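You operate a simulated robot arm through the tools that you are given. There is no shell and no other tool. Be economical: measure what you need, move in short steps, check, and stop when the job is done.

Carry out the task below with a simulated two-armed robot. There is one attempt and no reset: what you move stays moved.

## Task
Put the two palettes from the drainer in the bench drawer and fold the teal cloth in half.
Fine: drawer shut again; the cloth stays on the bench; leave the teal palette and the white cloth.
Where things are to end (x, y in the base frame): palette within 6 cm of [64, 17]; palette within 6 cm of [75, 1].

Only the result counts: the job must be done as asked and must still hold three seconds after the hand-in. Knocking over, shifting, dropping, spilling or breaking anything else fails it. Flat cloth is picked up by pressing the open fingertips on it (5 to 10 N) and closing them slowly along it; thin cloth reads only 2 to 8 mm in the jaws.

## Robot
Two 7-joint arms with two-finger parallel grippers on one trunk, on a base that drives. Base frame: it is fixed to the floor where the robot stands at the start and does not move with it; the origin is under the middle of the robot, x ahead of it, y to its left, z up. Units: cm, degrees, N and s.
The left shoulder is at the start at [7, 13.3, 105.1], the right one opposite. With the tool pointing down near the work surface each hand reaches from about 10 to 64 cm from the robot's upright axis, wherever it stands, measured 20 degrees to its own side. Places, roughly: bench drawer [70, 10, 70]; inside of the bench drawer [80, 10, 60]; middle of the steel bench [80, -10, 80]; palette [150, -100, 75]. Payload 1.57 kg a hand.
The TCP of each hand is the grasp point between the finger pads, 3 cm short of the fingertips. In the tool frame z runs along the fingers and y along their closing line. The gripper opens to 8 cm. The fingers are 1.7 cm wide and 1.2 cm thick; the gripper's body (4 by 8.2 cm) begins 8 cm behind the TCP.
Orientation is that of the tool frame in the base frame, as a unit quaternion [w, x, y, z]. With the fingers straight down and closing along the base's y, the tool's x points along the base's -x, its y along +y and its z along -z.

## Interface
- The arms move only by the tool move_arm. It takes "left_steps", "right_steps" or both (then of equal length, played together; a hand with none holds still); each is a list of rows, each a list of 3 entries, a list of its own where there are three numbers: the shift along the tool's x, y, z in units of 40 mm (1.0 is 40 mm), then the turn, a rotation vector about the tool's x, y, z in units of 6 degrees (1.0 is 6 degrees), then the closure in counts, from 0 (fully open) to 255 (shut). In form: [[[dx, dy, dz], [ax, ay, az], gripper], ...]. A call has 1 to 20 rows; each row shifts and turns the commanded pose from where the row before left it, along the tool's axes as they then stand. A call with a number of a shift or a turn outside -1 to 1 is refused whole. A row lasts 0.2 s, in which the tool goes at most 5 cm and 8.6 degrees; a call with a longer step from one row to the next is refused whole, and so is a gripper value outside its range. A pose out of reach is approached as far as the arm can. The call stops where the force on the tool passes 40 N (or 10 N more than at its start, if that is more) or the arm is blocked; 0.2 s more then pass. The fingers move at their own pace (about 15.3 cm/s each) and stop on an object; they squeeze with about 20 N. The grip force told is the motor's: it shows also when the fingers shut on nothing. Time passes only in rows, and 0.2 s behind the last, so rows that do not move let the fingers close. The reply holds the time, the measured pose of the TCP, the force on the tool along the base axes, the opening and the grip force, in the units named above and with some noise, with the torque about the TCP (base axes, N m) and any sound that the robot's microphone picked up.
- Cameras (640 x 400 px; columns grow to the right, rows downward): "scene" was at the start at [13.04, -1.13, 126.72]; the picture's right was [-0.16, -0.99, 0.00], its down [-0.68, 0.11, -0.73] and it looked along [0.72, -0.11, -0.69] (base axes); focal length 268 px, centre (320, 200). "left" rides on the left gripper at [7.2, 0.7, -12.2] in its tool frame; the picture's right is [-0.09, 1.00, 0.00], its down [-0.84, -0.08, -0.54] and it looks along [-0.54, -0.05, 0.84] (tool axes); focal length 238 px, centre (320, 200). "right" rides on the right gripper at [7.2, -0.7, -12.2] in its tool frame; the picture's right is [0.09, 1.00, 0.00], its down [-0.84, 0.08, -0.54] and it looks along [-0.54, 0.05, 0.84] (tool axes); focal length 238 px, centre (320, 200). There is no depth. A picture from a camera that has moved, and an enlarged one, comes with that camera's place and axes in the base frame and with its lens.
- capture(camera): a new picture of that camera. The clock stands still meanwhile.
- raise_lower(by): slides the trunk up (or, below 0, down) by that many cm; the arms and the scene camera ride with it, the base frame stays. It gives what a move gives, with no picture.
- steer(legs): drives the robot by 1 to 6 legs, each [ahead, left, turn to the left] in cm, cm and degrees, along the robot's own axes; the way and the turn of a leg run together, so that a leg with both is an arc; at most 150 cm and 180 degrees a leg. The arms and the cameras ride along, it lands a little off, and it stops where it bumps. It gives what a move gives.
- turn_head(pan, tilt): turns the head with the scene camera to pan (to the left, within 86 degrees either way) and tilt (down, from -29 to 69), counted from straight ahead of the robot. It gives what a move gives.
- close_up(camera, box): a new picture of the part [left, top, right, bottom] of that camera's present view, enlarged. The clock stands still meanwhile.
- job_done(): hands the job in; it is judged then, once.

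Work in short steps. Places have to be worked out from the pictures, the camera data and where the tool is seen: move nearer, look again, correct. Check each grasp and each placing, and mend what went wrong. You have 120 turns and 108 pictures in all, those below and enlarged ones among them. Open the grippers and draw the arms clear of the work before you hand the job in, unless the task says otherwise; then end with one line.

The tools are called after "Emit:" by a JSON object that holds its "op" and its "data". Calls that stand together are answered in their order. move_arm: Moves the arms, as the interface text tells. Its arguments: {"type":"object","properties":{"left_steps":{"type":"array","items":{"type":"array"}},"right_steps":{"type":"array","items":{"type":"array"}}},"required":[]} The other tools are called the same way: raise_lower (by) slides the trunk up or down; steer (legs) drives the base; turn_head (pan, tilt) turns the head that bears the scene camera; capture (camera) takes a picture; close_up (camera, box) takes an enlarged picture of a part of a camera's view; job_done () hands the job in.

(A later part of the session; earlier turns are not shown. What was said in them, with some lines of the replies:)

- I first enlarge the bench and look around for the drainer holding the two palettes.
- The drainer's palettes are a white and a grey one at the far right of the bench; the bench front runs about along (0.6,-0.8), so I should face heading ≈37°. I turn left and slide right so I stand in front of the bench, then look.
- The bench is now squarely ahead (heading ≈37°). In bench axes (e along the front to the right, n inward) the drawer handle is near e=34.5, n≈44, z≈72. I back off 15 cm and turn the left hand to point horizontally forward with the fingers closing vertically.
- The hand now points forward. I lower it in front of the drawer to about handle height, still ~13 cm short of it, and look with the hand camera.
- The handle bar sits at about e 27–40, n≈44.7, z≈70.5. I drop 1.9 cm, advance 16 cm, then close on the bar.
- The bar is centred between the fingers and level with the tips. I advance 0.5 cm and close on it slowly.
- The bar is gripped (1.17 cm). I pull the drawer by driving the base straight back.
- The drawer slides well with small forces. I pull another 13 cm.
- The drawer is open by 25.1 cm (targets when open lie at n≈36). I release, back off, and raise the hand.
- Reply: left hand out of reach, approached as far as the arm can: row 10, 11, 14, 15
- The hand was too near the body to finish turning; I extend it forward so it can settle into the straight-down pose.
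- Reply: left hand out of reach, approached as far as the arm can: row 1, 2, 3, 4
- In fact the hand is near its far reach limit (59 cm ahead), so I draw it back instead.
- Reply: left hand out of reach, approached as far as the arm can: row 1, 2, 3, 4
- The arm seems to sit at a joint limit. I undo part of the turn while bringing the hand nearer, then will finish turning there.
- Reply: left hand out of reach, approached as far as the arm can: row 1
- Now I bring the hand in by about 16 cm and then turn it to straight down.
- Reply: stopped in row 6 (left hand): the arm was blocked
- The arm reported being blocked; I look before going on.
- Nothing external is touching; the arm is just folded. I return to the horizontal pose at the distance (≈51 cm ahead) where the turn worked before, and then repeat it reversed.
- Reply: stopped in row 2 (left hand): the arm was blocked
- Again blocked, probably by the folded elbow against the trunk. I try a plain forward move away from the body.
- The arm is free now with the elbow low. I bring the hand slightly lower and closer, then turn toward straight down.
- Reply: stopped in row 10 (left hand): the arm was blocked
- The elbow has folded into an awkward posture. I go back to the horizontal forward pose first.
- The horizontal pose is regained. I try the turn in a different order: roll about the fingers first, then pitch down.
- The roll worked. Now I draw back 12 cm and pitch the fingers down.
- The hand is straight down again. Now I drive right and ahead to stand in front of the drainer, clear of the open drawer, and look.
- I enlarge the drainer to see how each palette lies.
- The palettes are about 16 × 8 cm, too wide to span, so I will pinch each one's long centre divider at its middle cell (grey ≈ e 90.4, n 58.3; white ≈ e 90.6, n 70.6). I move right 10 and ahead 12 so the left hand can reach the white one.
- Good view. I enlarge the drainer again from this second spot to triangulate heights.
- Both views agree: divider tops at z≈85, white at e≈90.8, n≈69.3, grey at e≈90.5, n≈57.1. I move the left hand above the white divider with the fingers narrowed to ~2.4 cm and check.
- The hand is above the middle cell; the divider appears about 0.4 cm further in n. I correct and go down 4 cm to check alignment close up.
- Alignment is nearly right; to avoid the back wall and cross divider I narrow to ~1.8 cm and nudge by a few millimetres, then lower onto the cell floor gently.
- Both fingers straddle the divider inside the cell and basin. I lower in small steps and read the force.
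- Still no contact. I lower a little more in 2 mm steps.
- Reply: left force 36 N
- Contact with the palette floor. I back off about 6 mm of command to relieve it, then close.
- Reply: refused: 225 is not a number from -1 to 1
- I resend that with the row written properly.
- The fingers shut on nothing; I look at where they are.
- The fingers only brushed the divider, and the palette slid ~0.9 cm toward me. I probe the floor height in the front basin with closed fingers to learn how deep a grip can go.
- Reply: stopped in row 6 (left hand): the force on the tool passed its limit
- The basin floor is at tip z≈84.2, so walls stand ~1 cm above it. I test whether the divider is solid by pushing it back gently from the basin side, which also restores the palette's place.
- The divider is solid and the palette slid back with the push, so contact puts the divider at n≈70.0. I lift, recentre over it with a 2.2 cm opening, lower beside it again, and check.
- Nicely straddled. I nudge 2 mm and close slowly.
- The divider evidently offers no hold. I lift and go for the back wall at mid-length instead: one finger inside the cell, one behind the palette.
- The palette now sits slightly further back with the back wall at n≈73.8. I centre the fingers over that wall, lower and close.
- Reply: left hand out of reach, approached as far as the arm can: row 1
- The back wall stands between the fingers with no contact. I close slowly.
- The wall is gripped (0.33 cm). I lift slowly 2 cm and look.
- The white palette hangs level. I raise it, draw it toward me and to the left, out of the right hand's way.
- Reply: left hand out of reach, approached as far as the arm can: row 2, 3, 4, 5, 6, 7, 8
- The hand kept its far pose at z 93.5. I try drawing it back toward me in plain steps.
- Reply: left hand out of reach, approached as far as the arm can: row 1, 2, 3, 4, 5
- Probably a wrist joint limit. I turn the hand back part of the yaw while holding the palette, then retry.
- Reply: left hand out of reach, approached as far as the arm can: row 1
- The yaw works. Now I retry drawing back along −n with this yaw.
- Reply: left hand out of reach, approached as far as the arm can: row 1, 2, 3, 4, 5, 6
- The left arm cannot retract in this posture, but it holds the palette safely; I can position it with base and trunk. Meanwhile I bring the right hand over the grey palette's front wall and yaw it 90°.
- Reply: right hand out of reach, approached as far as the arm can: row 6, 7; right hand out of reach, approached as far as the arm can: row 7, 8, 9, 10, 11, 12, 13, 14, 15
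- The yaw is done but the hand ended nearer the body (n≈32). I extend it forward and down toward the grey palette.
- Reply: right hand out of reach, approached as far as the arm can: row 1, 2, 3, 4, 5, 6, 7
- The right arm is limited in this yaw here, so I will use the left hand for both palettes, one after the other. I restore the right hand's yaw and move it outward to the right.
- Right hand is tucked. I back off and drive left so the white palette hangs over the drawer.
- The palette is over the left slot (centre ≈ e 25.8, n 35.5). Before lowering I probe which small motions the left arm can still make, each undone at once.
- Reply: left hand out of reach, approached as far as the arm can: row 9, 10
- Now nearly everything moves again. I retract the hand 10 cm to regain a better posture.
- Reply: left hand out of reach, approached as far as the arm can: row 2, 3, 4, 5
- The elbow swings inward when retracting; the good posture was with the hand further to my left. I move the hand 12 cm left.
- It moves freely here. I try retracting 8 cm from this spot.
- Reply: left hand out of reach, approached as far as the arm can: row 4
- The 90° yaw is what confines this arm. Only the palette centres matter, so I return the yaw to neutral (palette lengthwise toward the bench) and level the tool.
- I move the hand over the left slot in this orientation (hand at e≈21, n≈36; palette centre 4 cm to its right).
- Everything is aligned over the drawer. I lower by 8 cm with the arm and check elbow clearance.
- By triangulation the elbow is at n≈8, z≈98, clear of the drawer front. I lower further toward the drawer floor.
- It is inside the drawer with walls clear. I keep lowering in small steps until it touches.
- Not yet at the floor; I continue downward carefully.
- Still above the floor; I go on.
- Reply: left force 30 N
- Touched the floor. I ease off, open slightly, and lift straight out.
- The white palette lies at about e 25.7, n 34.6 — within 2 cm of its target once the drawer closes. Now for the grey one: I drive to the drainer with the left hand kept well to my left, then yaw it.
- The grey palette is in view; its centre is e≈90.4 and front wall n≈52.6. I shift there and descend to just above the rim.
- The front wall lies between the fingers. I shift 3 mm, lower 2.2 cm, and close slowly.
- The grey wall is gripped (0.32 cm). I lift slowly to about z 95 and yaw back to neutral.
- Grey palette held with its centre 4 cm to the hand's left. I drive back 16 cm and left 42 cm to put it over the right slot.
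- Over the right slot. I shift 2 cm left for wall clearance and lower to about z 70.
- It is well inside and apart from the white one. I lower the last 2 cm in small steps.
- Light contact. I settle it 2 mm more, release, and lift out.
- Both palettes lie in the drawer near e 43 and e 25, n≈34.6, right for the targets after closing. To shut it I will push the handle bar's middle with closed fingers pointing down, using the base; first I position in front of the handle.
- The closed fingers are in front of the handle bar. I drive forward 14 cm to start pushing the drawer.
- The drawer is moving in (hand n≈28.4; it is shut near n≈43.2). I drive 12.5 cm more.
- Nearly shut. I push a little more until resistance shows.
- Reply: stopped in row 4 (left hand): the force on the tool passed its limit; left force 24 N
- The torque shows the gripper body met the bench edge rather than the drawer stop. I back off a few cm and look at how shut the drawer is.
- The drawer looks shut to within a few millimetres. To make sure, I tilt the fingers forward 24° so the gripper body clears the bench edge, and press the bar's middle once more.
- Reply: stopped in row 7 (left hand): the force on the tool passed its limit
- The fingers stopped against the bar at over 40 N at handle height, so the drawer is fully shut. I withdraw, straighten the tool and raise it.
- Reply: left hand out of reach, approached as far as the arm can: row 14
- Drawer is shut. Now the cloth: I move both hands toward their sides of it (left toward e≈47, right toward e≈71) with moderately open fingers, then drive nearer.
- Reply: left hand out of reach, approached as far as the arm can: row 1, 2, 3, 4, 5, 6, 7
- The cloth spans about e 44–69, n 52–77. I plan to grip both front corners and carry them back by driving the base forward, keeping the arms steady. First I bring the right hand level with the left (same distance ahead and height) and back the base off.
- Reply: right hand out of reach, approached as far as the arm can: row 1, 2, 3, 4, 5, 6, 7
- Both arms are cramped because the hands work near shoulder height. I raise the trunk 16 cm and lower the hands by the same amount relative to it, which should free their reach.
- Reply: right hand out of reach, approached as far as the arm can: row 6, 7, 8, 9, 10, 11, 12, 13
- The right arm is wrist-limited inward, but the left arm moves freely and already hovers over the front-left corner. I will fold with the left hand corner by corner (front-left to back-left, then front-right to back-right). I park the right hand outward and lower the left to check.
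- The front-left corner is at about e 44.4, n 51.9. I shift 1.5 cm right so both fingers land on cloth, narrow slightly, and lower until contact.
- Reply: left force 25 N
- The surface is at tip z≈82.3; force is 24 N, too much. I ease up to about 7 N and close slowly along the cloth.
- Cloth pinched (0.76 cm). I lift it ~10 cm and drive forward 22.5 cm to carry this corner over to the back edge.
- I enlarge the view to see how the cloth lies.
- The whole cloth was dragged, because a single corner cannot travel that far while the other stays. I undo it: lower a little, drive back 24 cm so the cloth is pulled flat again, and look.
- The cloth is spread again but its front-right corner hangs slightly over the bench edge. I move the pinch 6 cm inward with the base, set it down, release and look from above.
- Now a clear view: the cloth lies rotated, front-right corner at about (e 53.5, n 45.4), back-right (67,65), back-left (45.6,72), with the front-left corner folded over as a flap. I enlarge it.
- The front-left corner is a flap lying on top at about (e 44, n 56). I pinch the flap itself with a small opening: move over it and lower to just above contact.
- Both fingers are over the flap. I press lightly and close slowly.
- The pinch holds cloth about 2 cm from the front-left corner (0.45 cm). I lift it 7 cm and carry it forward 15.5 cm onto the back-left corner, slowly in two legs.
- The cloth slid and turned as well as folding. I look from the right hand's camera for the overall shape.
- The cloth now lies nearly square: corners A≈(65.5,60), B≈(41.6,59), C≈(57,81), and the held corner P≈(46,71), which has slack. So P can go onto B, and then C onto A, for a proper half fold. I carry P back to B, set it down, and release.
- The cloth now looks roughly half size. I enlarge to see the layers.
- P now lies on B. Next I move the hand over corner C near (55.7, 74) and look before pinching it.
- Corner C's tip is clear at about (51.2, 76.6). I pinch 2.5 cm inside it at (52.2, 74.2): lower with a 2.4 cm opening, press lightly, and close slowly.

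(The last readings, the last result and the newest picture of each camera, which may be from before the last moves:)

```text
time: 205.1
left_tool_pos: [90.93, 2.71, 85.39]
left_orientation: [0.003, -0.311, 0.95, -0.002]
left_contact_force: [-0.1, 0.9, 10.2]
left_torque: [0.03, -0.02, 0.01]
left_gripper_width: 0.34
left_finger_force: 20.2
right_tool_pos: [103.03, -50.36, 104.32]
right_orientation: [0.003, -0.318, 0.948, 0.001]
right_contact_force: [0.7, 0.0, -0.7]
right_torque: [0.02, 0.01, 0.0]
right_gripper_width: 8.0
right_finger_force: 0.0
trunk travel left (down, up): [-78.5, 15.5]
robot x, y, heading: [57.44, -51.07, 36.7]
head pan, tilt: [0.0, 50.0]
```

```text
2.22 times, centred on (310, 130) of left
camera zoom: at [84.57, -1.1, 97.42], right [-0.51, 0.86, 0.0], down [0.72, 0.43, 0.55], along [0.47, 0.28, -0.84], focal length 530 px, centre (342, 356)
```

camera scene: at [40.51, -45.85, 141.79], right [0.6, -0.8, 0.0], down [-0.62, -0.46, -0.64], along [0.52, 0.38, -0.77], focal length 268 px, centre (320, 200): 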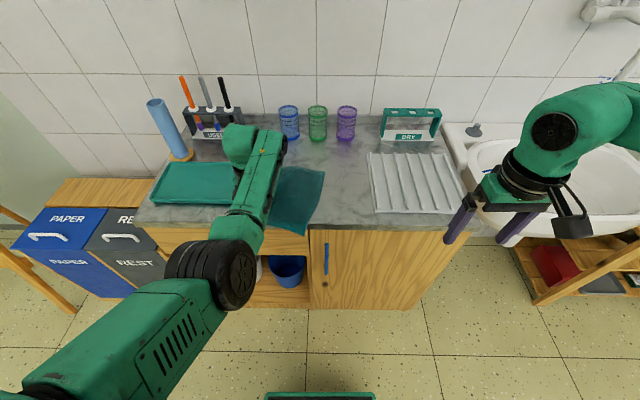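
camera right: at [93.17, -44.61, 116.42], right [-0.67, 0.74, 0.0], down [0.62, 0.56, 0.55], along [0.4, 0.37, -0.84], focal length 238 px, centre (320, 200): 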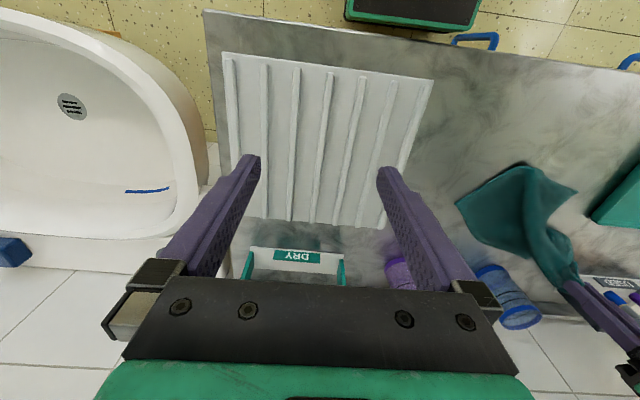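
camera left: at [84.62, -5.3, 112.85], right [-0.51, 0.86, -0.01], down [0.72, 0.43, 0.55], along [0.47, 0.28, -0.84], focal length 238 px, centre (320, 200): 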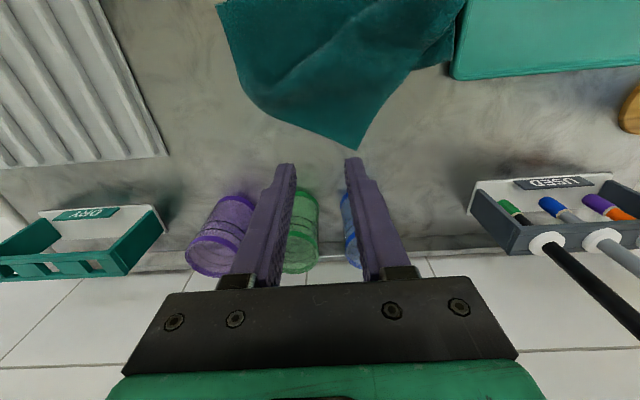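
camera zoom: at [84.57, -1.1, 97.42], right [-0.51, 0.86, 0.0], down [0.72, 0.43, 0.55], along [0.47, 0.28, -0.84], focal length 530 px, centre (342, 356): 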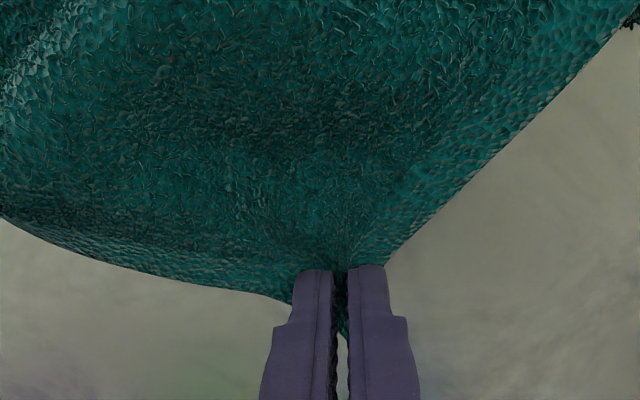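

C is pinched (0.34 cm). I lift 7 cm and carry it back 13 cm and right 10.6 cm onto corner A, then lower.

Emit:
{"op": "move_arm", "data": {"left_steps": [[[0, 0, -0.2], [0, 0, 0], 255], [[0, 0, -0.4], [0, 0, 0], 255], [[0, 0, -0.5], [0, 0, 0], 255], [[0, 0, -0.6], [0, 0, 0], 255], [[0, 0, 0], [0, 0, 0], 255]]}}

Emit:
{"op": "steer", "data": {"legs": [[-6.5, -5.3, 0], [-6.4, -5.3, 0]]}}

Emit:
{"op": "move_arm", "data": {"left_steps": [[[0, 0, 0.6], [0, 0, 0], 255], [[0, 0, 0.6], [0, 0, 0], 255], [[0, 0, 0.3], [0, 0, 0], 255], [[0, 0, 0], [0, 0, 0], 255]]}}

Emit:
{"op": "capture", "data": {"camera": "left"}}

```text
time: 206.3
left_tool_pos: [90.87, 2.85, 91.8]
left_orientation: [0.002, -0.31, 0.951, -0.001]
left_contact_force: [0.0, 0.3, -0.2]
left_torque: [-0.02, 0.0, 0.0]
left_gripper_width: 0.31
left_finger_force: 19.9
right_tool_pos: [103.19, -50.25, 104.36]
right_orientation: [0.002, -0.318, 0.948, 0.001]
right_contact_force: [-0.2, 1.1, -0.4]
right_torque: [-0.05, -0.04, 0.06]
right_gripper_width: 8.0
right_finger_force: 0.1
trunk travel left (down, up): [-78.5, 15.5]
robot x, y, heading: [57.37, -50.93, 36.6]
head pan, tilt: [0.0, 50.0]
```

```text
time: 208.1
left_tool_pos: [87.09, -13.02, 91.63]
left_orientation: [0.003, -0.31, 0.951, -0.003]
left_contact_force: [1.1, -0.5, -0.3]
left_torque: [0.01, -0.01, 0.01]
left_gripper_width: 0.33
left_finger_force: 20.5
right_tool_pos: [99.2, -66.15, 104.29]
right_orientation: [0.001, -0.317, 0.948, 0.0]
right_contact_force: [0.5, -0.5, 0.5]
right_torque: [0.0, -0.01, -0.03]
right_gripper_width: 7.99
right_finger_force: 0.0
trunk travel left (down, up): [-78.5, 15.5]
robot x, y, heading: [53.1, -67.45, 36.3]
head pan, tilt: [0.0, 50.0]
```

```text
time: 209.1
left_tool_pos: [87.05, -13.36, 86.16]
left_orientation: [0.004, -0.311, 0.951, 0.0]
left_contact_force: [0.1, 0.3, 15.1]
left_torque: [-0.01, 0.0, -0.01]
left_gripper_width: 0.29
left_finger_force: 19.9
right_tool_pos: [99.22, -66.66, 104.42]
right_orientation: [0.003, -0.318, 0.948, 0.0]
right_contact_force: [-0.6, -0.2, -0.1]
right_torque: [-0.01, 0.01, 0.0]
right_gripper_width: 7.99
right_finger_force: 0.0
trunk travel left (down, up): [-78.5, 15.5]
robot x, y, heading: [53.65, -66.93, 36.5]
head pan, tilt: [0.0, 50.0]
```

```text
9 pictures are left
camera left: at [80.63, -17.18, 98.21], right [-0.51, 0.86, 0.0], down [0.72, 0.43, 0.55], along [0.47, 0.28, -0.84], focal length 238 px, centre (320, 200)
```

left: 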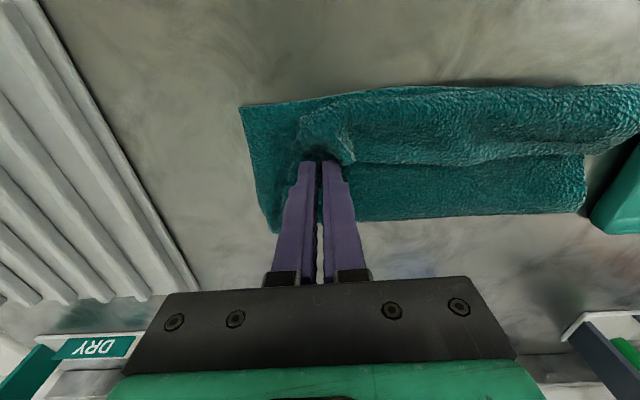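

It now looks like a proper half fold: a strip about 25 × 11 cm. The held corner should go a further ~2.6 cm to meet corner A; I lift slightly, shift, set down, release and rise.

Emit:
{"op": "move_arm", "data": {"left_steps": [[[0, 0, -0.3], [0, 0, 0], 255], [[0, 0, -0.35], [0, 0, 0], 255], [[0, 0, 0], [0, 0, 0], 255]]}}

Emit:
{"op": "steer", "data": {"legs": [[-2.8, -2.8, 0]]}}

Emit:
{"op": "move_arm", "data": {"left_steps": [[[0, 0, 0.4], [0, 0, 0], 255], [[0, 0, 0.15], [0, 0, 0], 255], [[0, 0, 0], [0, 0, 0], 220], [[0, 0, 0], [0, 0, 0], 180], [[0, 0, 0], [0, 0, 0], 150], [[0, 0, -0.3], [0, 0, 0], 150], [[0, 0, -0.8], [0, 0, 0], 150], [[0, 0, -0.8], [0, 0, 0], 150], [[0, 0, -0.8], [0, 0, 0], 150], [[0, 0, -0.8], [0, 0, 0], 150], [[0, 0, 0], [0, 0, 0], 150]]}}

Emit:
{"op": "capture", "data": {"camera": "left"}}

```text
time: 209.9
left_tool_pos: [87.13, -13.31, 88.32]
left_orientation: [0.002, -0.31, 0.951, -0.002]
left_contact_force: [0.0, -0.3, 0.1]
left_torque: [0.01, 0.0, 0.03]
left_gripper_width: 0.31
left_finger_force: 20.0
right_tool_pos: [99.17, -66.33, 104.28]
right_orientation: [0.001, -0.318, 0.948, 0.001]
right_contact_force: [0.0, -0.2, -0.2]
right_torque: [0.0, 0.0, -0.03]
right_gripper_width: 8.0
right_finger_force: 0.0
trunk travel left (down, up): [-78.5, 15.5]
robot x, y, heading: [53.48, -67.62, 36.5]
head pan, tilt: [0.0, 50.0]
```

```text
time: 210.8
left_tool_pos: [86.48, -16.67, 87.99]
left_orientation: [0.001, -0.311, 0.95, -0.004]
left_contact_force: [0.4, 1.1, 0.1]
left_torque: [-0.02, -0.01, 0.0]
left_gripper_width: 0.31
left_finger_force: 20.2
right_tool_pos: [98.92, -69.72, 104.24]
right_orientation: [0.001, -0.318, 0.948, -0.002]
right_contact_force: [0.4, 0.7, 0.4]
right_torque: [-0.05, 0.04, 0.01]
right_gripper_width: 7.99
right_finger_force: 0.0
trunk travel left (down, up): [-78.5, 15.5]
robot x, y, heading: [52.75, -70.87, 36.5]
head pan, tilt: [0.0, 50.0]
```

```text
time: 213.2
left_tool_pos: [86.24, -17.15, 100.0]
left_orientation: [0.002, -0.311, 0.95, -0.001]
left_contact_force: [-0.6, 0.2, -0.7]
left_torque: [0.0, 0.03, 0.02]
left_gripper_width: 3.3
left_finger_force: 0.0
right_tool_pos: [98.59, -70.14, 104.28]
right_orientation: [0.002, -0.318, 0.948, 0.0]
right_contact_force: [0.4, 0.4, 0.5]
right_torque: [0.01, -0.04, 0.0]
right_gripper_width: 8.0
right_finger_force: 0.1
trunk travel left (down, up): [-78.5, 15.5]
robot x, y, heading: [52.67, -70.94, 36.8]
head pan, tilt: [0.0, 50.0]
```

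```text
8 pictures are left
camera left: at [79.87, -20.97, 112.21], right [-0.51, 0.86, 0.0], down [0.72, 0.43, 0.55], along [0.47, 0.28, -0.84], focal length 238 px, centre (320, 200)
```

left: 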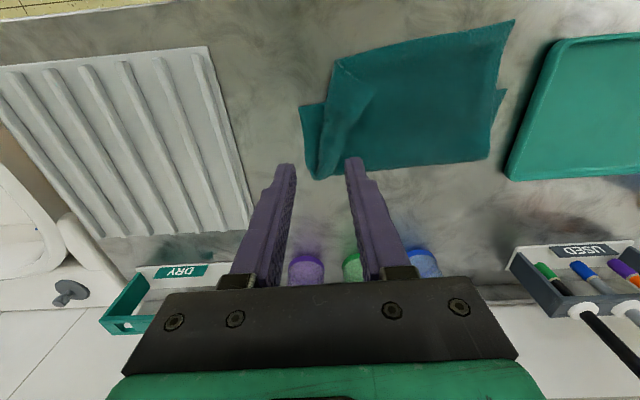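

The cloth is now a neat strip. I enlarge to judge the fold's quality.

Emit:
{"op": "close_up", "data": {"camera": "left", "box": [280, 0, 560, 190]}}

```text
2.11 times, centred on (420, 95) of left
camera zoom: at [79.87, -20.97, 112.21], right [-0.51, 0.86, 0.0], down [0.72, 0.43, 0.55], along [0.47, 0.28, -0.84], focal length 502 px, centre (110, 421)
```

zoom: 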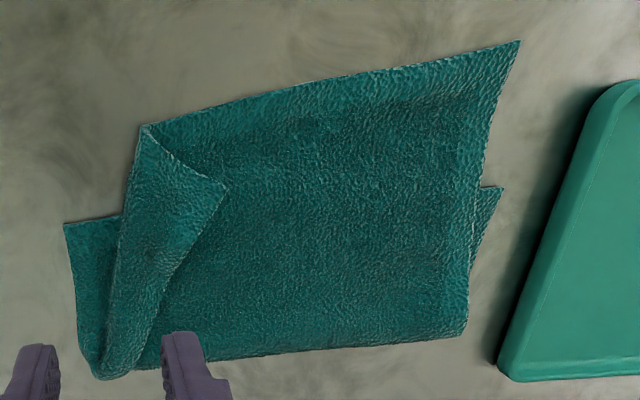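

The layers differ: the lower spans n 57–67, the upper reaches n≈52, and the carried corner C is folded back as a flap (tip ≈ e 59, n 56). I tidy it: first pinch the flap lightly near its tip and lift a little.

Emit:
{"op": "move_arm", "data": {"left_steps": [[[0.18, 0.5, 0], [0, 0, 0], 204], [[0.18, 0.5, 0.4], [0, 0, 0], 204], [[0, 0, 0.8], [0, 0, 0], 204], [[0, 0, 0.8], [0, 0, 0], 204], [[0, 0, 0.8], [0, 0, 0], 204], [[0, 0, 0.5], [0, 0, 0], 204], [[0, 0, 0.15], [0, 0, 0], 204], [[0, 0, 0.05], [0, 0, 0], 204], [[0, 0, 0], [0, 0, 0], 212], [[0, 0, 0], [0, 0, 0], 222], [[0, 0, 0], [0, 0, 0], 232], [[0, 0, 0], [0, 0, 0], 242], [[0, 0, 0], [0, 0, 0], 255], [[0, 0, 0], [0, 0, 0], 255], [[0, 0, -0.3], [0, 0, 0], 255], [[0, 0, -0.4], [0, 0, 0], 255], [[0, 0, -0.3], [0, 0, 0], 255], [[0, 0, 0], [0, 0, 0], 255]]}}

Emit:
{"op": "close_up", "data": {"camera": "left", "box": [200, 20, 520, 240]}}

```text
time: 217.0
left_tool_pos: [82.97, -14.69, 90.21]
left_orientation: [0.002, -0.31, 0.951, -0.001]
left_contact_force: [0.3, 0.4, -0.2]
left_torque: [-0.01, 0.01, 0.0]
left_gripper_width: 0.0
left_finger_force: 20.2
right_tool_pos: [98.77, -70.17, 104.2]
right_orientation: [0.001, -0.318, 0.948, 0.001]
right_contact_force: [-0.5, 0.1, 1.2]
right_torque: [-0.03, 0.03, 0.0]
right_gripper_width: 7.98
right_finger_force: 0.1
trunk travel left (down, up): [-78.5, 15.5]
robot x, y, heading: [52.94, -71.25, 36.6]
head pan, tilt: [0.0, 50.0]
```

```text
1.82 times, centred on (360, 130) of left
camera zoom: at [76.61, -18.62, 102.25], right [-0.51, 0.86, -0.01], down [0.72, 0.43, 0.54], along [0.47, 0.28, -0.84], focal length 433 px, centre (247, 327)
```

zoom: 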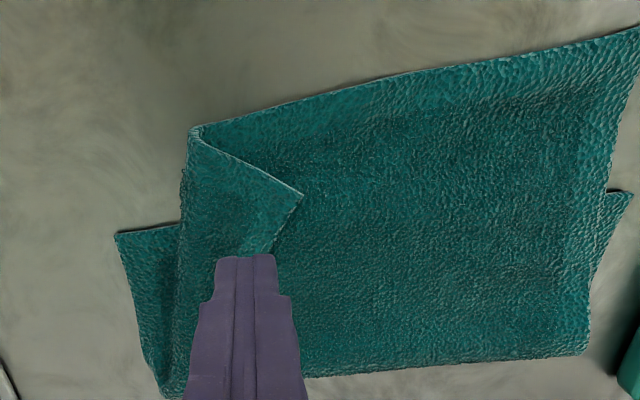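

The pinch missed (fingers shut at 0) as the press was too light. I shift 1.2 cm toward the tip, press deeper and retry.

Emit:
{"op": "move_arm", "data": {"left_steps": [[[0.3, 0.03, 0], [0, 0, 0], 196], [[0, 0, 0.5], [0, 0, 0], 196], [[0, 0, 0.5], [0, 0, 0], 196], [[0, 0, 0.15], [0, 0, 0], 196], [[0, 0, 0.05], [0, 0, 0], 196], [[0, 0, 0], [0, 0, 0], 205], [[0, 0, 0], [0, 0, 0], 213], [[0, 0, 0], [0, 0, 0], 221], [[0, 0, 0], [0, 0, 0], 230], [[0, 0, 0], [0, 0, 0], 240], [[0, 0, 0], [0, 0, 0], 255], [[0, 0, 0], [0, 0, 0], 255]]}}

```text
time: 219.6
left_tool_pos: [81.68, -15.5, 85.57]
left_orientation: [0.004, -0.311, 0.951, -0.001]
left_contact_force: [3.0, 0.1, 22.1]
left_torque: [0.03, -0.23, 0.01]
left_gripper_width: 0.38
left_finger_force: 19.8
right_tool_pos: [98.59, -70.53, 104.29]
right_orientation: [0.003, -0.318, 0.948, 0.002]
right_contact_force: [-0.6, 0.3, -0.5]
right_torque: [0.03, -0.01, 0.0]
right_gripper_width: 7.99
right_finger_force: 0.1
trunk travel left (down, up): [-78.5, 15.5]
robot x, y, heading: [52.92, -71.32, 36.7]
head pan, tilt: [0.0, 50.0]
```

Something is held now (0.38 cm). I lift 5 cm and look at what came up.

Emit:
{"op": "move_arm", "data": {"left_steps": [[[0, 0, -0.4], [0, 0, 0], 255], [[0, 0, -0.5], [0, 0, 0], 255], [[0, 0, -0.4], [0, 0, 0], 255], [[0, 0, 0], [0, 0, 0], 255]]}}

Emit:
{"op": "close_up", "data": {"camera": "left", "box": [200, 20, 520, 240]}}

```text
time: 220.6
left_tool_pos: [81.98, -15.43, 90.41]
left_orientation: [0.003, -0.311, 0.95, -0.002]
left_contact_force: [0.6, 0.5, 0.1]
left_torque: [0.01, 0.01, -0.03]
left_gripper_width: 0.35
left_finger_force: 19.9
right_tool_pos: [98.59, -70.1, 104.2]
right_orientation: [0.001, -0.318, 0.948, 0.001]
right_contact_force: [-0.8, -0.1, -0.7]
right_torque: [-0.03, 0.03, -0.01]
right_gripper_width: 7.98
right_finger_force: 0.1
trunk travel left (down, up): [-78.5, 15.5]
robot x, y, heading: [52.49, -70.98, 36.8]
head pan, tilt: [0.0, 50.0]
```

```text
1.82 times, centred on (360, 130) of left
camera zoom: at [75.62, -19.14, 102.64], right [-0.51, 0.86, -0.01], down [0.72, 0.43, 0.54], along [0.47, 0.28, -0.84], focal length 433 px, centre (247, 327)
```

zoom: 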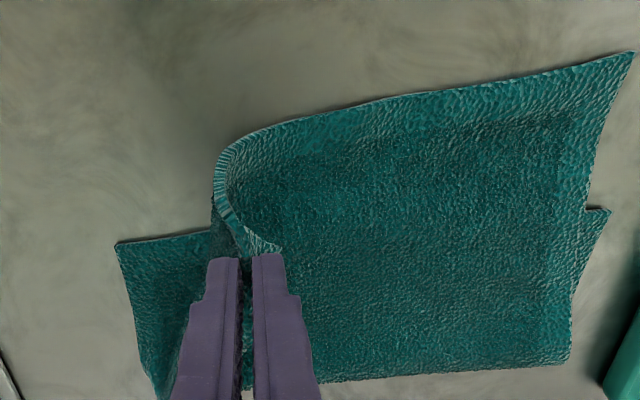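

Exactly the flap came up. I carry it 5 cm right and 2 cm in onto corner A, set it down and release.

Emit:
{"op": "steer", "data": {"legs": [[2, -5.2, 0]]}}

Emit:
{"op": "move_arm", "data": {"left_steps": [[[0, 0, 0.5], [0, 0, 0], 255], [[0, 0, 0.5], [0, 0, 0], 255], [[0, 0, 0], [0, 0, 0], 220], [[0, 0, 0], [0, 0, 0], 190], [[0, 0, 0], [0, 0, 0], 150], [[0, 0, -0.3], [0, 0, 0], 150], [[0, 0, -0.8], [0, 0, 0], 150], [[0, 0, -0.8], [0, 0, 0], 150], [[0, 0, -0.8], [0, 0, 0], 150], [[0, 0, -0.8], [0, 0, 0], 150], [[0, 0, 0], [0, 0, 0], 150]]}}

Emit:
{"op": "close_up", "data": {"camera": "left", "box": [240, 0, 600, 220]}}

```text
time: 221.5
left_tool_pos: [86.13, -17.99, 90.49]
left_orientation: [0.003, -0.311, 0.95, -0.003]
left_contact_force: [-0.6, -0.2, 0.2]
left_torque: [-0.04, -0.01, 0.01]
left_gripper_width: 0.38
left_finger_force: 20.0
right_tool_pos: [103.01, -72.81, 104.47]
right_orientation: [0.003, -0.319, 0.948, 0.0]
right_contact_force: [0.1, 1.0, 0.9]
right_torque: [0.01, -0.01, -0.01]
right_gripper_width: 7.97
right_finger_force: 0.0
trunk travel left (down, up): [-78.5, 15.5]
robot x, y, heading: [57.52, -74.0, 36.8]
head pan, tilt: [0.0, 50.0]
```

```text
time: 223.9
left_tool_pos: [86.63, -18.0, 100.37]
left_orientation: [0.002, -0.312, 0.95, -0.001]
left_contact_force: [-1.3, -0.3, 0.2]
left_torque: [-0.01, 0.0, 0.0]
left_gripper_width: 3.31
left_finger_force: 0.1
right_tool_pos: [103.36, -73.08, 104.33]
right_orientation: [0.002, -0.319, 0.948, 0.0]
right_contact_force: [0.7, 0.4, -0.4]
right_torque: [-0.03, 0.0, 0.02]
right_gripper_width: 8.02
right_finger_force: 0.1
trunk travel left (down, up): [-78.5, 15.5]
robot x, y, heading: [57.45, -73.95, 36.7]
head pan, tilt: [0.0, 50.0]
```

```text
1.78 times, centred on (420, 110) of left
camera zoom: at [80.32, -21.88, 112.56], right [-0.52, 0.86, 0.0], down [0.72, 0.43, 0.54], along [0.47, 0.28, -0.84], focal length 424 px, centre (142, 360)
```

zoom: 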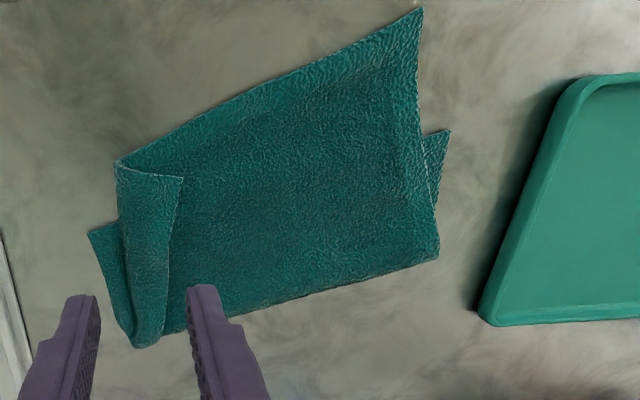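

The upper layer's corner P ≈ (50.4, 49.4) still sticks out in front of the lower corner B ≈ (47.1, 55.6). P lies directly on the bench there, so I pinch it and will carry it onto B, which also pulls the flap straighter.

Emit:
{"op": "steer", "data": {"legs": [[-6.5, 14.4, 0]]}}

Emit:
{"op": "move_arm", "data": {"left_steps": [[[0, 0, 0.4], [0, 0, 0], 178], [[0, 0, 0.8], [0, 0, 0], 178], [[0, 0, 0.8], [0, 0, 0], 178], [[0, 0, 0.8], [0, 0, 0], 178], [[0, 0, 0], [0, 0, 0], 178]]}}

Emit:
{"op": "close_up", "data": {"camera": "left", "box": [160, 20, 480, 240]}}

```text
time: 225.3
left_tool_pos: [73.05, -10.56, 100.36]
left_orientation: [0.001, -0.311, 0.95, -0.002]
left_contact_force: [0.1, 0.5, 0.3]
left_torque: [-0.01, 0.02, -0.02]
left_gripper_width: 3.31
left_finger_force: 0.0
right_tool_pos: [89.76, -65.51, 104.18]
right_orientation: [0.002, -0.319, 0.948, 0.002]
right_contact_force: [-0.2, -0.1, -0.2]
right_torque: [0.03, -0.01, 0.06]
right_gripper_width: 8.01
right_finger_force: 0.0
trunk travel left (down, up): [-78.5, 15.5]
robot x, y, heading: [43.62, -66.28, 36.6]
head pan, tilt: [0.0, 50.0]
```

```text
time: 226.5
left_tool_pos: [72.96, -10.59, 88.99]
left_orientation: [0.001, -0.312, 0.95, -0.002]
left_contact_force: [0.5, -0.2, -0.6]
left_torque: [0.02, 0.0, 0.03]
left_gripper_width: 2.4
left_finger_force: 0.0
right_tool_pos: [89.54, -65.44, 104.2]
right_orientation: [0.001, -0.319, 0.948, 0.0]
right_contact_force: [-0.1, -0.4, -0.4]
right_torque: [0.0, -0.01, 0.01]
right_gripper_width: 7.99
right_finger_force: 0.0
trunk travel left (down, up): [-78.5, 15.5]
robot x, y, heading: [44.03, -66.55, 36.6]
head pan, tilt: [0.0, 50.0]
```

```text
1.82 times, centred on (320, 130) of left
camera zoom: at [66.63, -14.41, 101.26], right [-0.52, 0.86, 0.0], down [0.72, 0.43, 0.55], along [0.47, 0.28, -0.84], focal length 433 px, centre (320, 327)
```

zoom: 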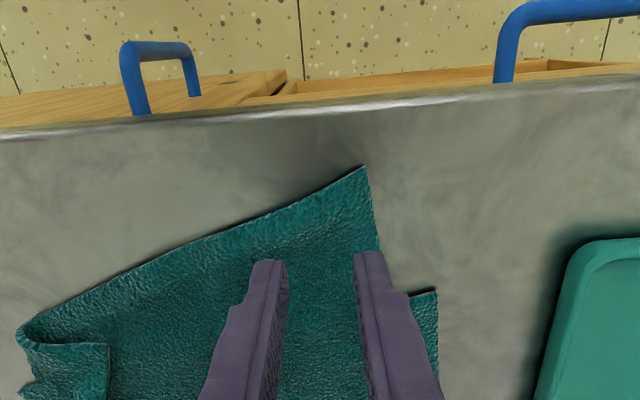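

The fingers are over single-layer cloth next to corner P. I press and close slowly, then lift 5 cm.

Emit:
{"op": "move_arm", "data": {"left_steps": [[[0, 0, 0.5], [0, 0, 0], 178], [[0, 0, 0.35], [0, 0, 0], 178], [[0, 0, 0.12], [0, 0, 0], 178], [[0, 0, 0], [0, 0, 0], 190], [[0, 0, 0], [0, 0, 0], 200], [[0, 0, 0], [0, 0, 0], 212], [[0, 0, 0], [0, 0, 0], 225], [[0, 0, 0], [0, 0, 0], 238], [[0, 0, 0], [0, 0, 0], 255], [[0, 0, 0], [0, 0, 0], 255], [[0, 0, -0.4], [0, 0, 0], 255], [[0, 0, -0.5], [0, 0, 0], 255], [[0, 0, -0.4], [0, 0, 0], 255], [[0, 0, 0], [0, 0, 0], 255]]}}

```text
time: 229.5
left_tool_pos: [72.84, -10.69, 90.53]
left_orientation: [0.002, -0.312, 0.95, -0.003]
left_contact_force: [-0.1, -0.3, -1.0]
left_torque: [0.0, -0.03, 0.01]
left_gripper_width: 0.37
left_finger_force: 20.0
right_tool_pos: [89.57, -65.39, 104.32]
right_orientation: [0.002, -0.319, 0.948, 0.001]
right_contact_force: [0.0, 0.4, -0.3]
right_torque: [0.02, -0.01, 0.04]
right_gripper_width: 7.99
right_finger_force: 0.0
trunk travel left (down, up): [-78.5, 15.5]
robot x, y, heading: [43.71, -66.29, 36.8]
head pan, tilt: [0.0, 50.0]
```

Held (0.37 cm). I carry it 6.2 cm in and 3.3 cm left so that P meets B, lower, release, rise, and look.

Emit:
{"op": "steer", "data": {"legs": [[6.2, 3.3, 0]]}}

Emit:
{"op": "move_arm", "data": {"left_steps": [[[0, 0, 0.5], [0, 0, 0], 255], [[0, 0, 0.55], [0, 0, 0], 255], [[0, 0, 0], [0, 0, 0], 225], [[0, 0, 0], [0, 0, 0], 195], [[0, 0, 0], [0, 0, 0], 150], [[0, 0, -0.3], [0, 0, 0], 150], [[0, 0, -0.8], [0, 0, 0], 150], [[0, 0, -0.8], [0, 0, 0], 150], [[0, 0, -0.8], [0, 0, 0], 150], [[0, 0, -0.8], [0, 0, 0], 150], [[0, 0, 0], [0, 0, 0], 150]]}}

Emit:
{"op": "steer", "data": {"legs": [[0, -14, 0]]}}

Emit:
{"op": "close_up", "data": {"camera": "left", "box": [240, 0, 600, 220]}}

```text
time: 230.5
left_tool_pos: [75.6, -4.61, 90.74]
left_orientation: [0.004, -0.311, 0.95, 0.0]
left_contact_force: [-0.8, 0.0, 0.1]
left_torque: [0.02, -0.02, 0.02]
left_gripper_width: 0.4
left_finger_force: 20.3
right_tool_pos: [92.29, -59.58, 104.29]
right_orientation: [0.003, -0.319, 0.948, 0.002]
right_contact_force: [0.1, 0.2, -0.6]
right_torque: [0.02, -0.01, -0.01]
right_gripper_width: 8.0
right_finger_force: 0.0
trunk travel left (down, up): [-78.5, 15.5]
robot x, y, heading: [46.91, -60.28, 36.5]
head pan, tilt: [0.0, 50.0]
```

```text
time: 232.9
left_tool_pos: [75.57, -4.4, 100.53]
left_orientation: [0.003, -0.311, 0.95, -0.003]
left_contact_force: [0.1, -0.7, 0.2]
left_torque: [-0.01, -0.01, -0.02]
left_gripper_width: 3.28
left_finger_force: 0.1
right_tool_pos: [92.41, -59.17, 104.24]
right_orientation: [0.002, -0.319, 0.948, 0.0]
right_contact_force: [-0.8, 0.4, 0.0]
right_torque: [-0.01, 0.01, -0.03]
right_gripper_width: 8.0
right_finger_force: 0.0
trunk travel left (down, up): [-78.5, 15.5]
robot x, y, heading: [46.83, -60.19, 36.9]
head pan, tilt: [0.0, 50.0]
```

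```text
time: 234.3
left_tool_pos: [84.0, -15.53, 100.36]
left_orientation: [0.003, -0.312, 0.95, -0.003]
left_contact_force: [-0.5, 0.0, 0.0]
left_torque: [0.02, -0.01, 0.0]
left_gripper_width: 3.31
left_finger_force: 0.1
right_tool_pos: [100.7, -70.41, 104.27]
right_orientation: [0.002, -0.32, 0.947, -0.001]
right_contact_force: [-0.2, 0.0, 0.7]
right_torque: [0.02, -0.05, -0.02]
right_gripper_width: 8.02
right_finger_force: 0.0
trunk travel left (down, up): [-78.5, 15.5]
robot x, y, heading: [55.22, -71.31, 36.8]
head pan, tilt: [0.0, 50.0]
```

```text
1.78 times, centred on (420, 110) of left
camera zoom: at [77.64, -19.32, 112.5], right [-0.52, 0.86, -0.01], down [0.72, 0.44, 0.55], along [0.47, 0.28, -0.84], focal length 424 px, centre (142, 360)
```

zoom: 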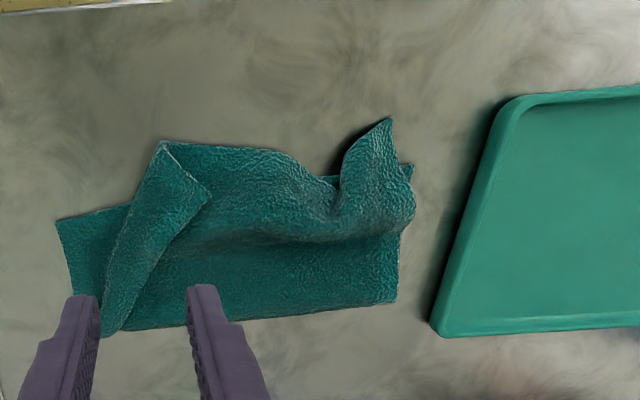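

P now meets B within ~2.5 cm, and the front edge has slack. One more tidy: pinch the remaining flap close to its tip C ≈ (58.2, 57) and pull it to A ≈ (68.6, 57.5).

Emit:
{"op": "move_arm", "data": {"left_steps": [[[0.1, 0.38, 0], [0, 0, 0], 208], [[0.1, 0.38, 0.4], [0, 0, 0], 208], [[0, 0, 0.8], [0, 0, 0], 208], [[0, 0, 0.8], [0, 0, 0], 208], [[0, 0, 0.8], [0, 0, 0], 208], [[0, 0, 0.6], [0, 0, 0], 208], [[0, 0, 0.25], [0, 0, 0], 208], [[0, 0, 0.07], [0, 0, 0], 208], [[0, 0, 0], [0, 0, 0], 214], [[0, 0, 0], [0, 0, 0], 220], [[0, 0, 0], [0, 0, 0], 228], [[0, 0, 0], [0, 0, 0], 238], [[0, 0, 0], [0, 0, 0], 255], [[0, 0, 0], [0, 0, 0], 255], [[0, 0, -0.4], [0, 0, 0], 255], [[0, 0, -0.5], [0, 0, 0], 255], [[0, 0, -0.4], [0, 0, 0], 255], [[0, 0, 0], [0, 0, 0], 255]]}}

```text
time: 238.1
left_tool_pos: [81.54, -13.61, 90.65]
left_orientation: [0.002, -0.312, 0.95, -0.002]
left_contact_force: [-0.1, 0.3, -0.1]
left_torque: [-0.01, -0.01, 0.05]
left_gripper_width: 0.01
left_finger_force: 19.8
right_tool_pos: [100.86, -70.4, 104.24]
right_orientation: [0.001, -0.319, 0.948, 0.001]
right_contact_force: [-0.3, 0.4, -0.2]
right_torque: [0.01, 0.04, -0.02]
right_gripper_width: 7.99
right_finger_force: 0.0
trunk travel left (down, up): [-78.5, 15.5]
robot x, y, heading: [55.56, -71.2, 36.7]
head pan, tilt: [0.0, 50.0]
```

Missed again (width 0). I retry with the slightly wider opening and deeper press that worked before.

Emit:
{"op": "move_arm", "data": {"left_steps": [[[0, -0.12, 0], [0, 0, 0], 195], [[0, 0, 0.5], [0, 0, 0], 195], [[0, 0, 0.5], [0, 0, 0], 195], [[0, 0, 0.25], [0, 0, 0], 195], [[0, 0, 0.1], [0, 0, 0], 195], [[0, 0, 0], [0, 0, 0], 204], [[0, 0, 0], [0, 0, 0], 212], [[0, 0, 0], [0, 0, 0], 220], [[0, 0, 0], [0, 0, 0], 230], [[0, 0, 0], [0, 0, 0], 240], [[0, 0, 0], [0, 0, 0], 255], [[0, 0, 0], [0, 0, 0], 255], [[0, 0, -0.4], [0, 0, 0], 255], [[0, 0, -0.5], [0, 0, 0], 255], [[0, 0, -0.4], [0, 0, 0], 255], [[0, 0, 0], [0, 0, 0], 255]]}}

```text
time: 241.5
left_tool_pos: [81.89, -14.13, 90.5]
left_orientation: [0.001, -0.312, 0.95, -0.002]
left_contact_force: [0.0, 0.4, 0.1]
left_torque: [-0.03, -0.01, 0.02]
left_gripper_width: 0.39
left_finger_force: 19.9
right_tool_pos: [100.83, -70.41, 104.36]
right_orientation: [0.001, -0.32, 0.947, 0.001]
right_contact_force: [0.0, -0.5, -0.3]
right_torque: [0.02, 0.01, 0.0]
right_gripper_width: 8.01
right_finger_force: 0.1
trunk travel left (down, up): [-78.5, 15.5]
robot x, y, heading: [55.22, -71.59, 36.8]
head pan, tilt: [0.0, 50.0]
```

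Held (0.39 cm). I carry it 7 cm right, lower, release and look.

Emit:
{"op": "steer", "data": {"legs": [[1.5, -7.2, 0]]}}

Emit:
{"op": "move_arm", "data": {"left_steps": [[[0, -0.1, 0.5], [0, 0, 0], 255], [[0, -0.1, 0.5], [0, 0, 0], 255], [[0, 0, 0], [0, 0, 0], 225], [[0, 0, 0], [0, 0, 0], 195], [[0, 0, 0], [0, 0, 0], 150], [[0, 0, -0.3], [0, 0, 0], 150], [[0, 0, -0.8], [0, 0, 0], 150], [[0, 0, -0.8], [0, 0, 0], 150], [[0, 0, -0.8], [0, 0, 0], 150], [[0, 0, -0.8], [0, 0, 0], 150], [[0, 0, 0], [0, 0, 0], 150]]}}

Emit:
{"op": "close_up", "data": {"camera": "left", "box": [240, 0, 600, 220]}}

```text
time: 242.5
left_tool_pos: [87.07, -18.87, 90.54]
left_orientation: [0.003, -0.312, 0.95, -0.003]
left_contact_force: [-0.2, -0.3, -0.2]
left_torque: [-0.01, 0.0, 0.04]
left_gripper_width: 0.37
left_finger_force: 19.8
right_tool_pos: [106.24, -75.13, 104.4]
right_orientation: [0.003, -0.32, 0.948, -0.001]
right_contact_force: [0.4, 0.3, -0.2]
right_torque: [0.02, -0.03, -0.02]
right_gripper_width: 8.0
right_finger_force: 0.0
trunk travel left (down, up): [-78.5, 15.5]
robot x, y, heading: [60.7, -76.37, 36.7]
head pan, tilt: [0.0, 50.0]
```

```text
time: 244.9
left_tool_pos: [87.96, -19.65, 100.48]
left_orientation: [0.003, -0.312, 0.95, -0.002]
left_contact_force: [0.7, 0.2, 0.0]
left_torque: [0.04, 0.01, -0.01]
left_gripper_width: 3.29
left_finger_force: 0.1
right_tool_pos: [106.26, -75.26, 104.18]
right_orientation: [0.002, -0.32, 0.947, 0.001]
right_contact_force: [0.0, -0.4, -0.1]
right_torque: [-0.02, -0.02, 0.02]
right_gripper_width: 8.0
right_finger_force: 0.1
trunk travel left (down, up): [-78.5, 15.5]
robot x, y, heading: [60.38, -76.42, 36.9]
head pan, tilt: [0.0, 50.0]
```

```text
1.78 times, centred on (420, 110) of left
camera zoom: at [81.56, -23.48, 112.61], right [-0.52, 0.86, 0.0], down [0.72, 0.44, 0.54], along [0.47, 0.28, -0.84], focal length 424 px, centre (142, 360)
```

zoom: 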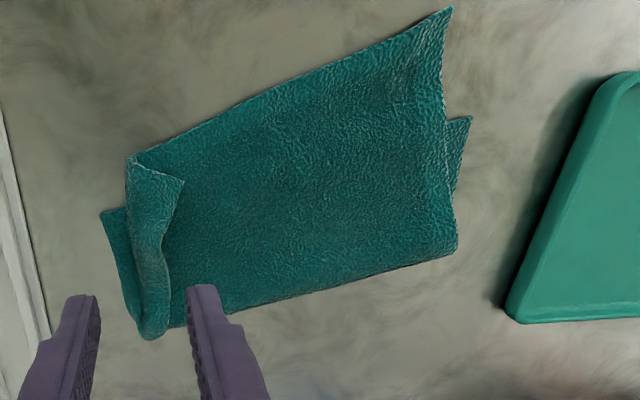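

The cloth is now folded over flat onto itself, about half its footprint (≈23 × 14 cm), with corner pairs within ~6 cm, and it lies wholly on the bench. Further tugging risks spoiling it, so I back away with open grippers and check the whole scene.

Emit:
{"op": "steer", "data": {"legs": [[-30, 0, 0]]}}

Emit:
{"op": "move_arm", "data": {"left_steps": [[[0, 0, 0], [0, 0, 0], 0], [[0, 0, 0], [0, 0, 0], 0]], "right_steps": [[[0, 0, 0], [0, 0, 0], 0], [[0, 0, 0], [0, 0, 0], 0]]}}

Emit:
{"op": "turn_head", "data": {"pan": 15, "tilt": 40}}

Emit:
{"op": "capture", "data": {"camera": "scene"}}

```text
time: 246.9
left_tool_pos: [63.85, -37.69, 100.49]
left_orientation: [0.001, -0.313, 0.95, -0.002]
left_contact_force: [0.1, 0.6, 0.2]
left_torque: [-0.01, 0.02, -0.01]
left_gripper_width: 3.3
left_finger_force: 0.1
right_tool_pos: [82.14, -93.26, 104.22]
right_orientation: [0.001, -0.321, 0.947, 0.001]
right_contact_force: [0.6, 0.0, -0.7]
right_torque: [0.04, 0.02, 0.02]
right_gripper_width: 8.02
right_finger_force: 0.1
trunk travel left (down, up): [-78.5, 15.5]
robot x, y, heading: [36.62, -94.2, 37.0]
head pan, tilt: [0.0, 50.0]
```

```text
time: 247.6
left_tool_pos: [63.6, -37.7, 100.42]
left_orientation: [0.003, -0.313, 0.95, -0.001]
left_contact_force: [0.1, 0.6, -0.6]
left_torque: [0.02, 0.0, -0.01]
left_gripper_width: 7.98
left_finger_force: 0.2
right_tool_pos: [82.24, -93.28, 104.12]
right_orientation: [0.002, -0.321, 0.947, 0.001]
right_contact_force: [-0.3, -0.5, 0.4]
right_torque: [0.02, 0.04, 0.02]
right_gripper_width: 8.0
right_finger_force: 0.2
trunk travel left (down, up): [-78.5, 15.5]
robot x, y, heading: [36.07, -94.45, 36.9]
head pan, tilt: [0.0, 50.0]
```

```text
time: 248.3
left_tool_pos: [63.59, -37.61, 100.61]
left_orientation: [0.003, -0.313, 0.95, -0.003]
left_contact_force: [0.2, 0.0, -0.3]
left_torque: [0.0, 0.02, 0.0]
left_gripper_width: 8.02
left_finger_force: 0.0
right_tool_pos: [82.01, -93.39, 104.29]
right_orientation: [0.001, -0.321, 0.947, 0.001]
right_contact_force: [0.0, -0.6, -0.1]
right_torque: [0.01, 0.0, 0.0]
right_gripper_width: 7.99
right_finger_force: 0.1
trunk travel left (down, up): [-78.5, 15.5]
robot x, y, heading: [36.48, -94.52, 36.8]
head pan, tilt: [15.0, 40.0]
```

```text
0 pictures are left
camera scene: at [45.49, -84.52, 143.2], right [0.79, -0.62, 0.0], down [-0.4, -0.51, -0.77], along [0.47, 0.6, -0.64], focal length 268 px, centre (320, 200)
```

scene: 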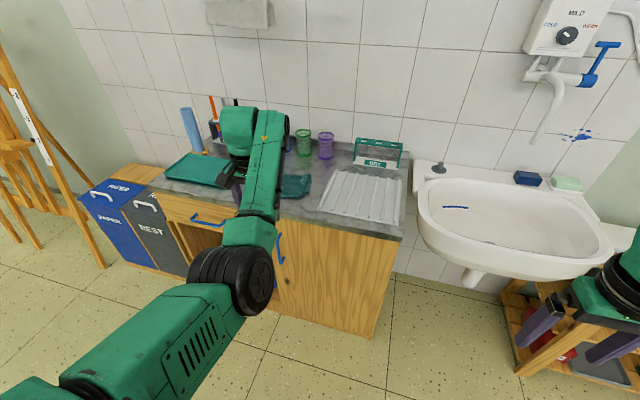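

The drawer is shut, the cloth lies folded on the bench, everything else stands as before, and the hands are open and clear. I hand in.

Emit:
{"op": "job_done", "data": {}}

```text
The job is handed in.
```

The white and grey palettes are in the bench drawer and it is shut. The teal cloth is folded on the bench to about half its size, but not neatly: the corner pairs are about 6 cm apart, with a small flap at one corner. The drainer may have shifted slightly while I lifted the palettes off it; nothing else looked moved in the last picture.
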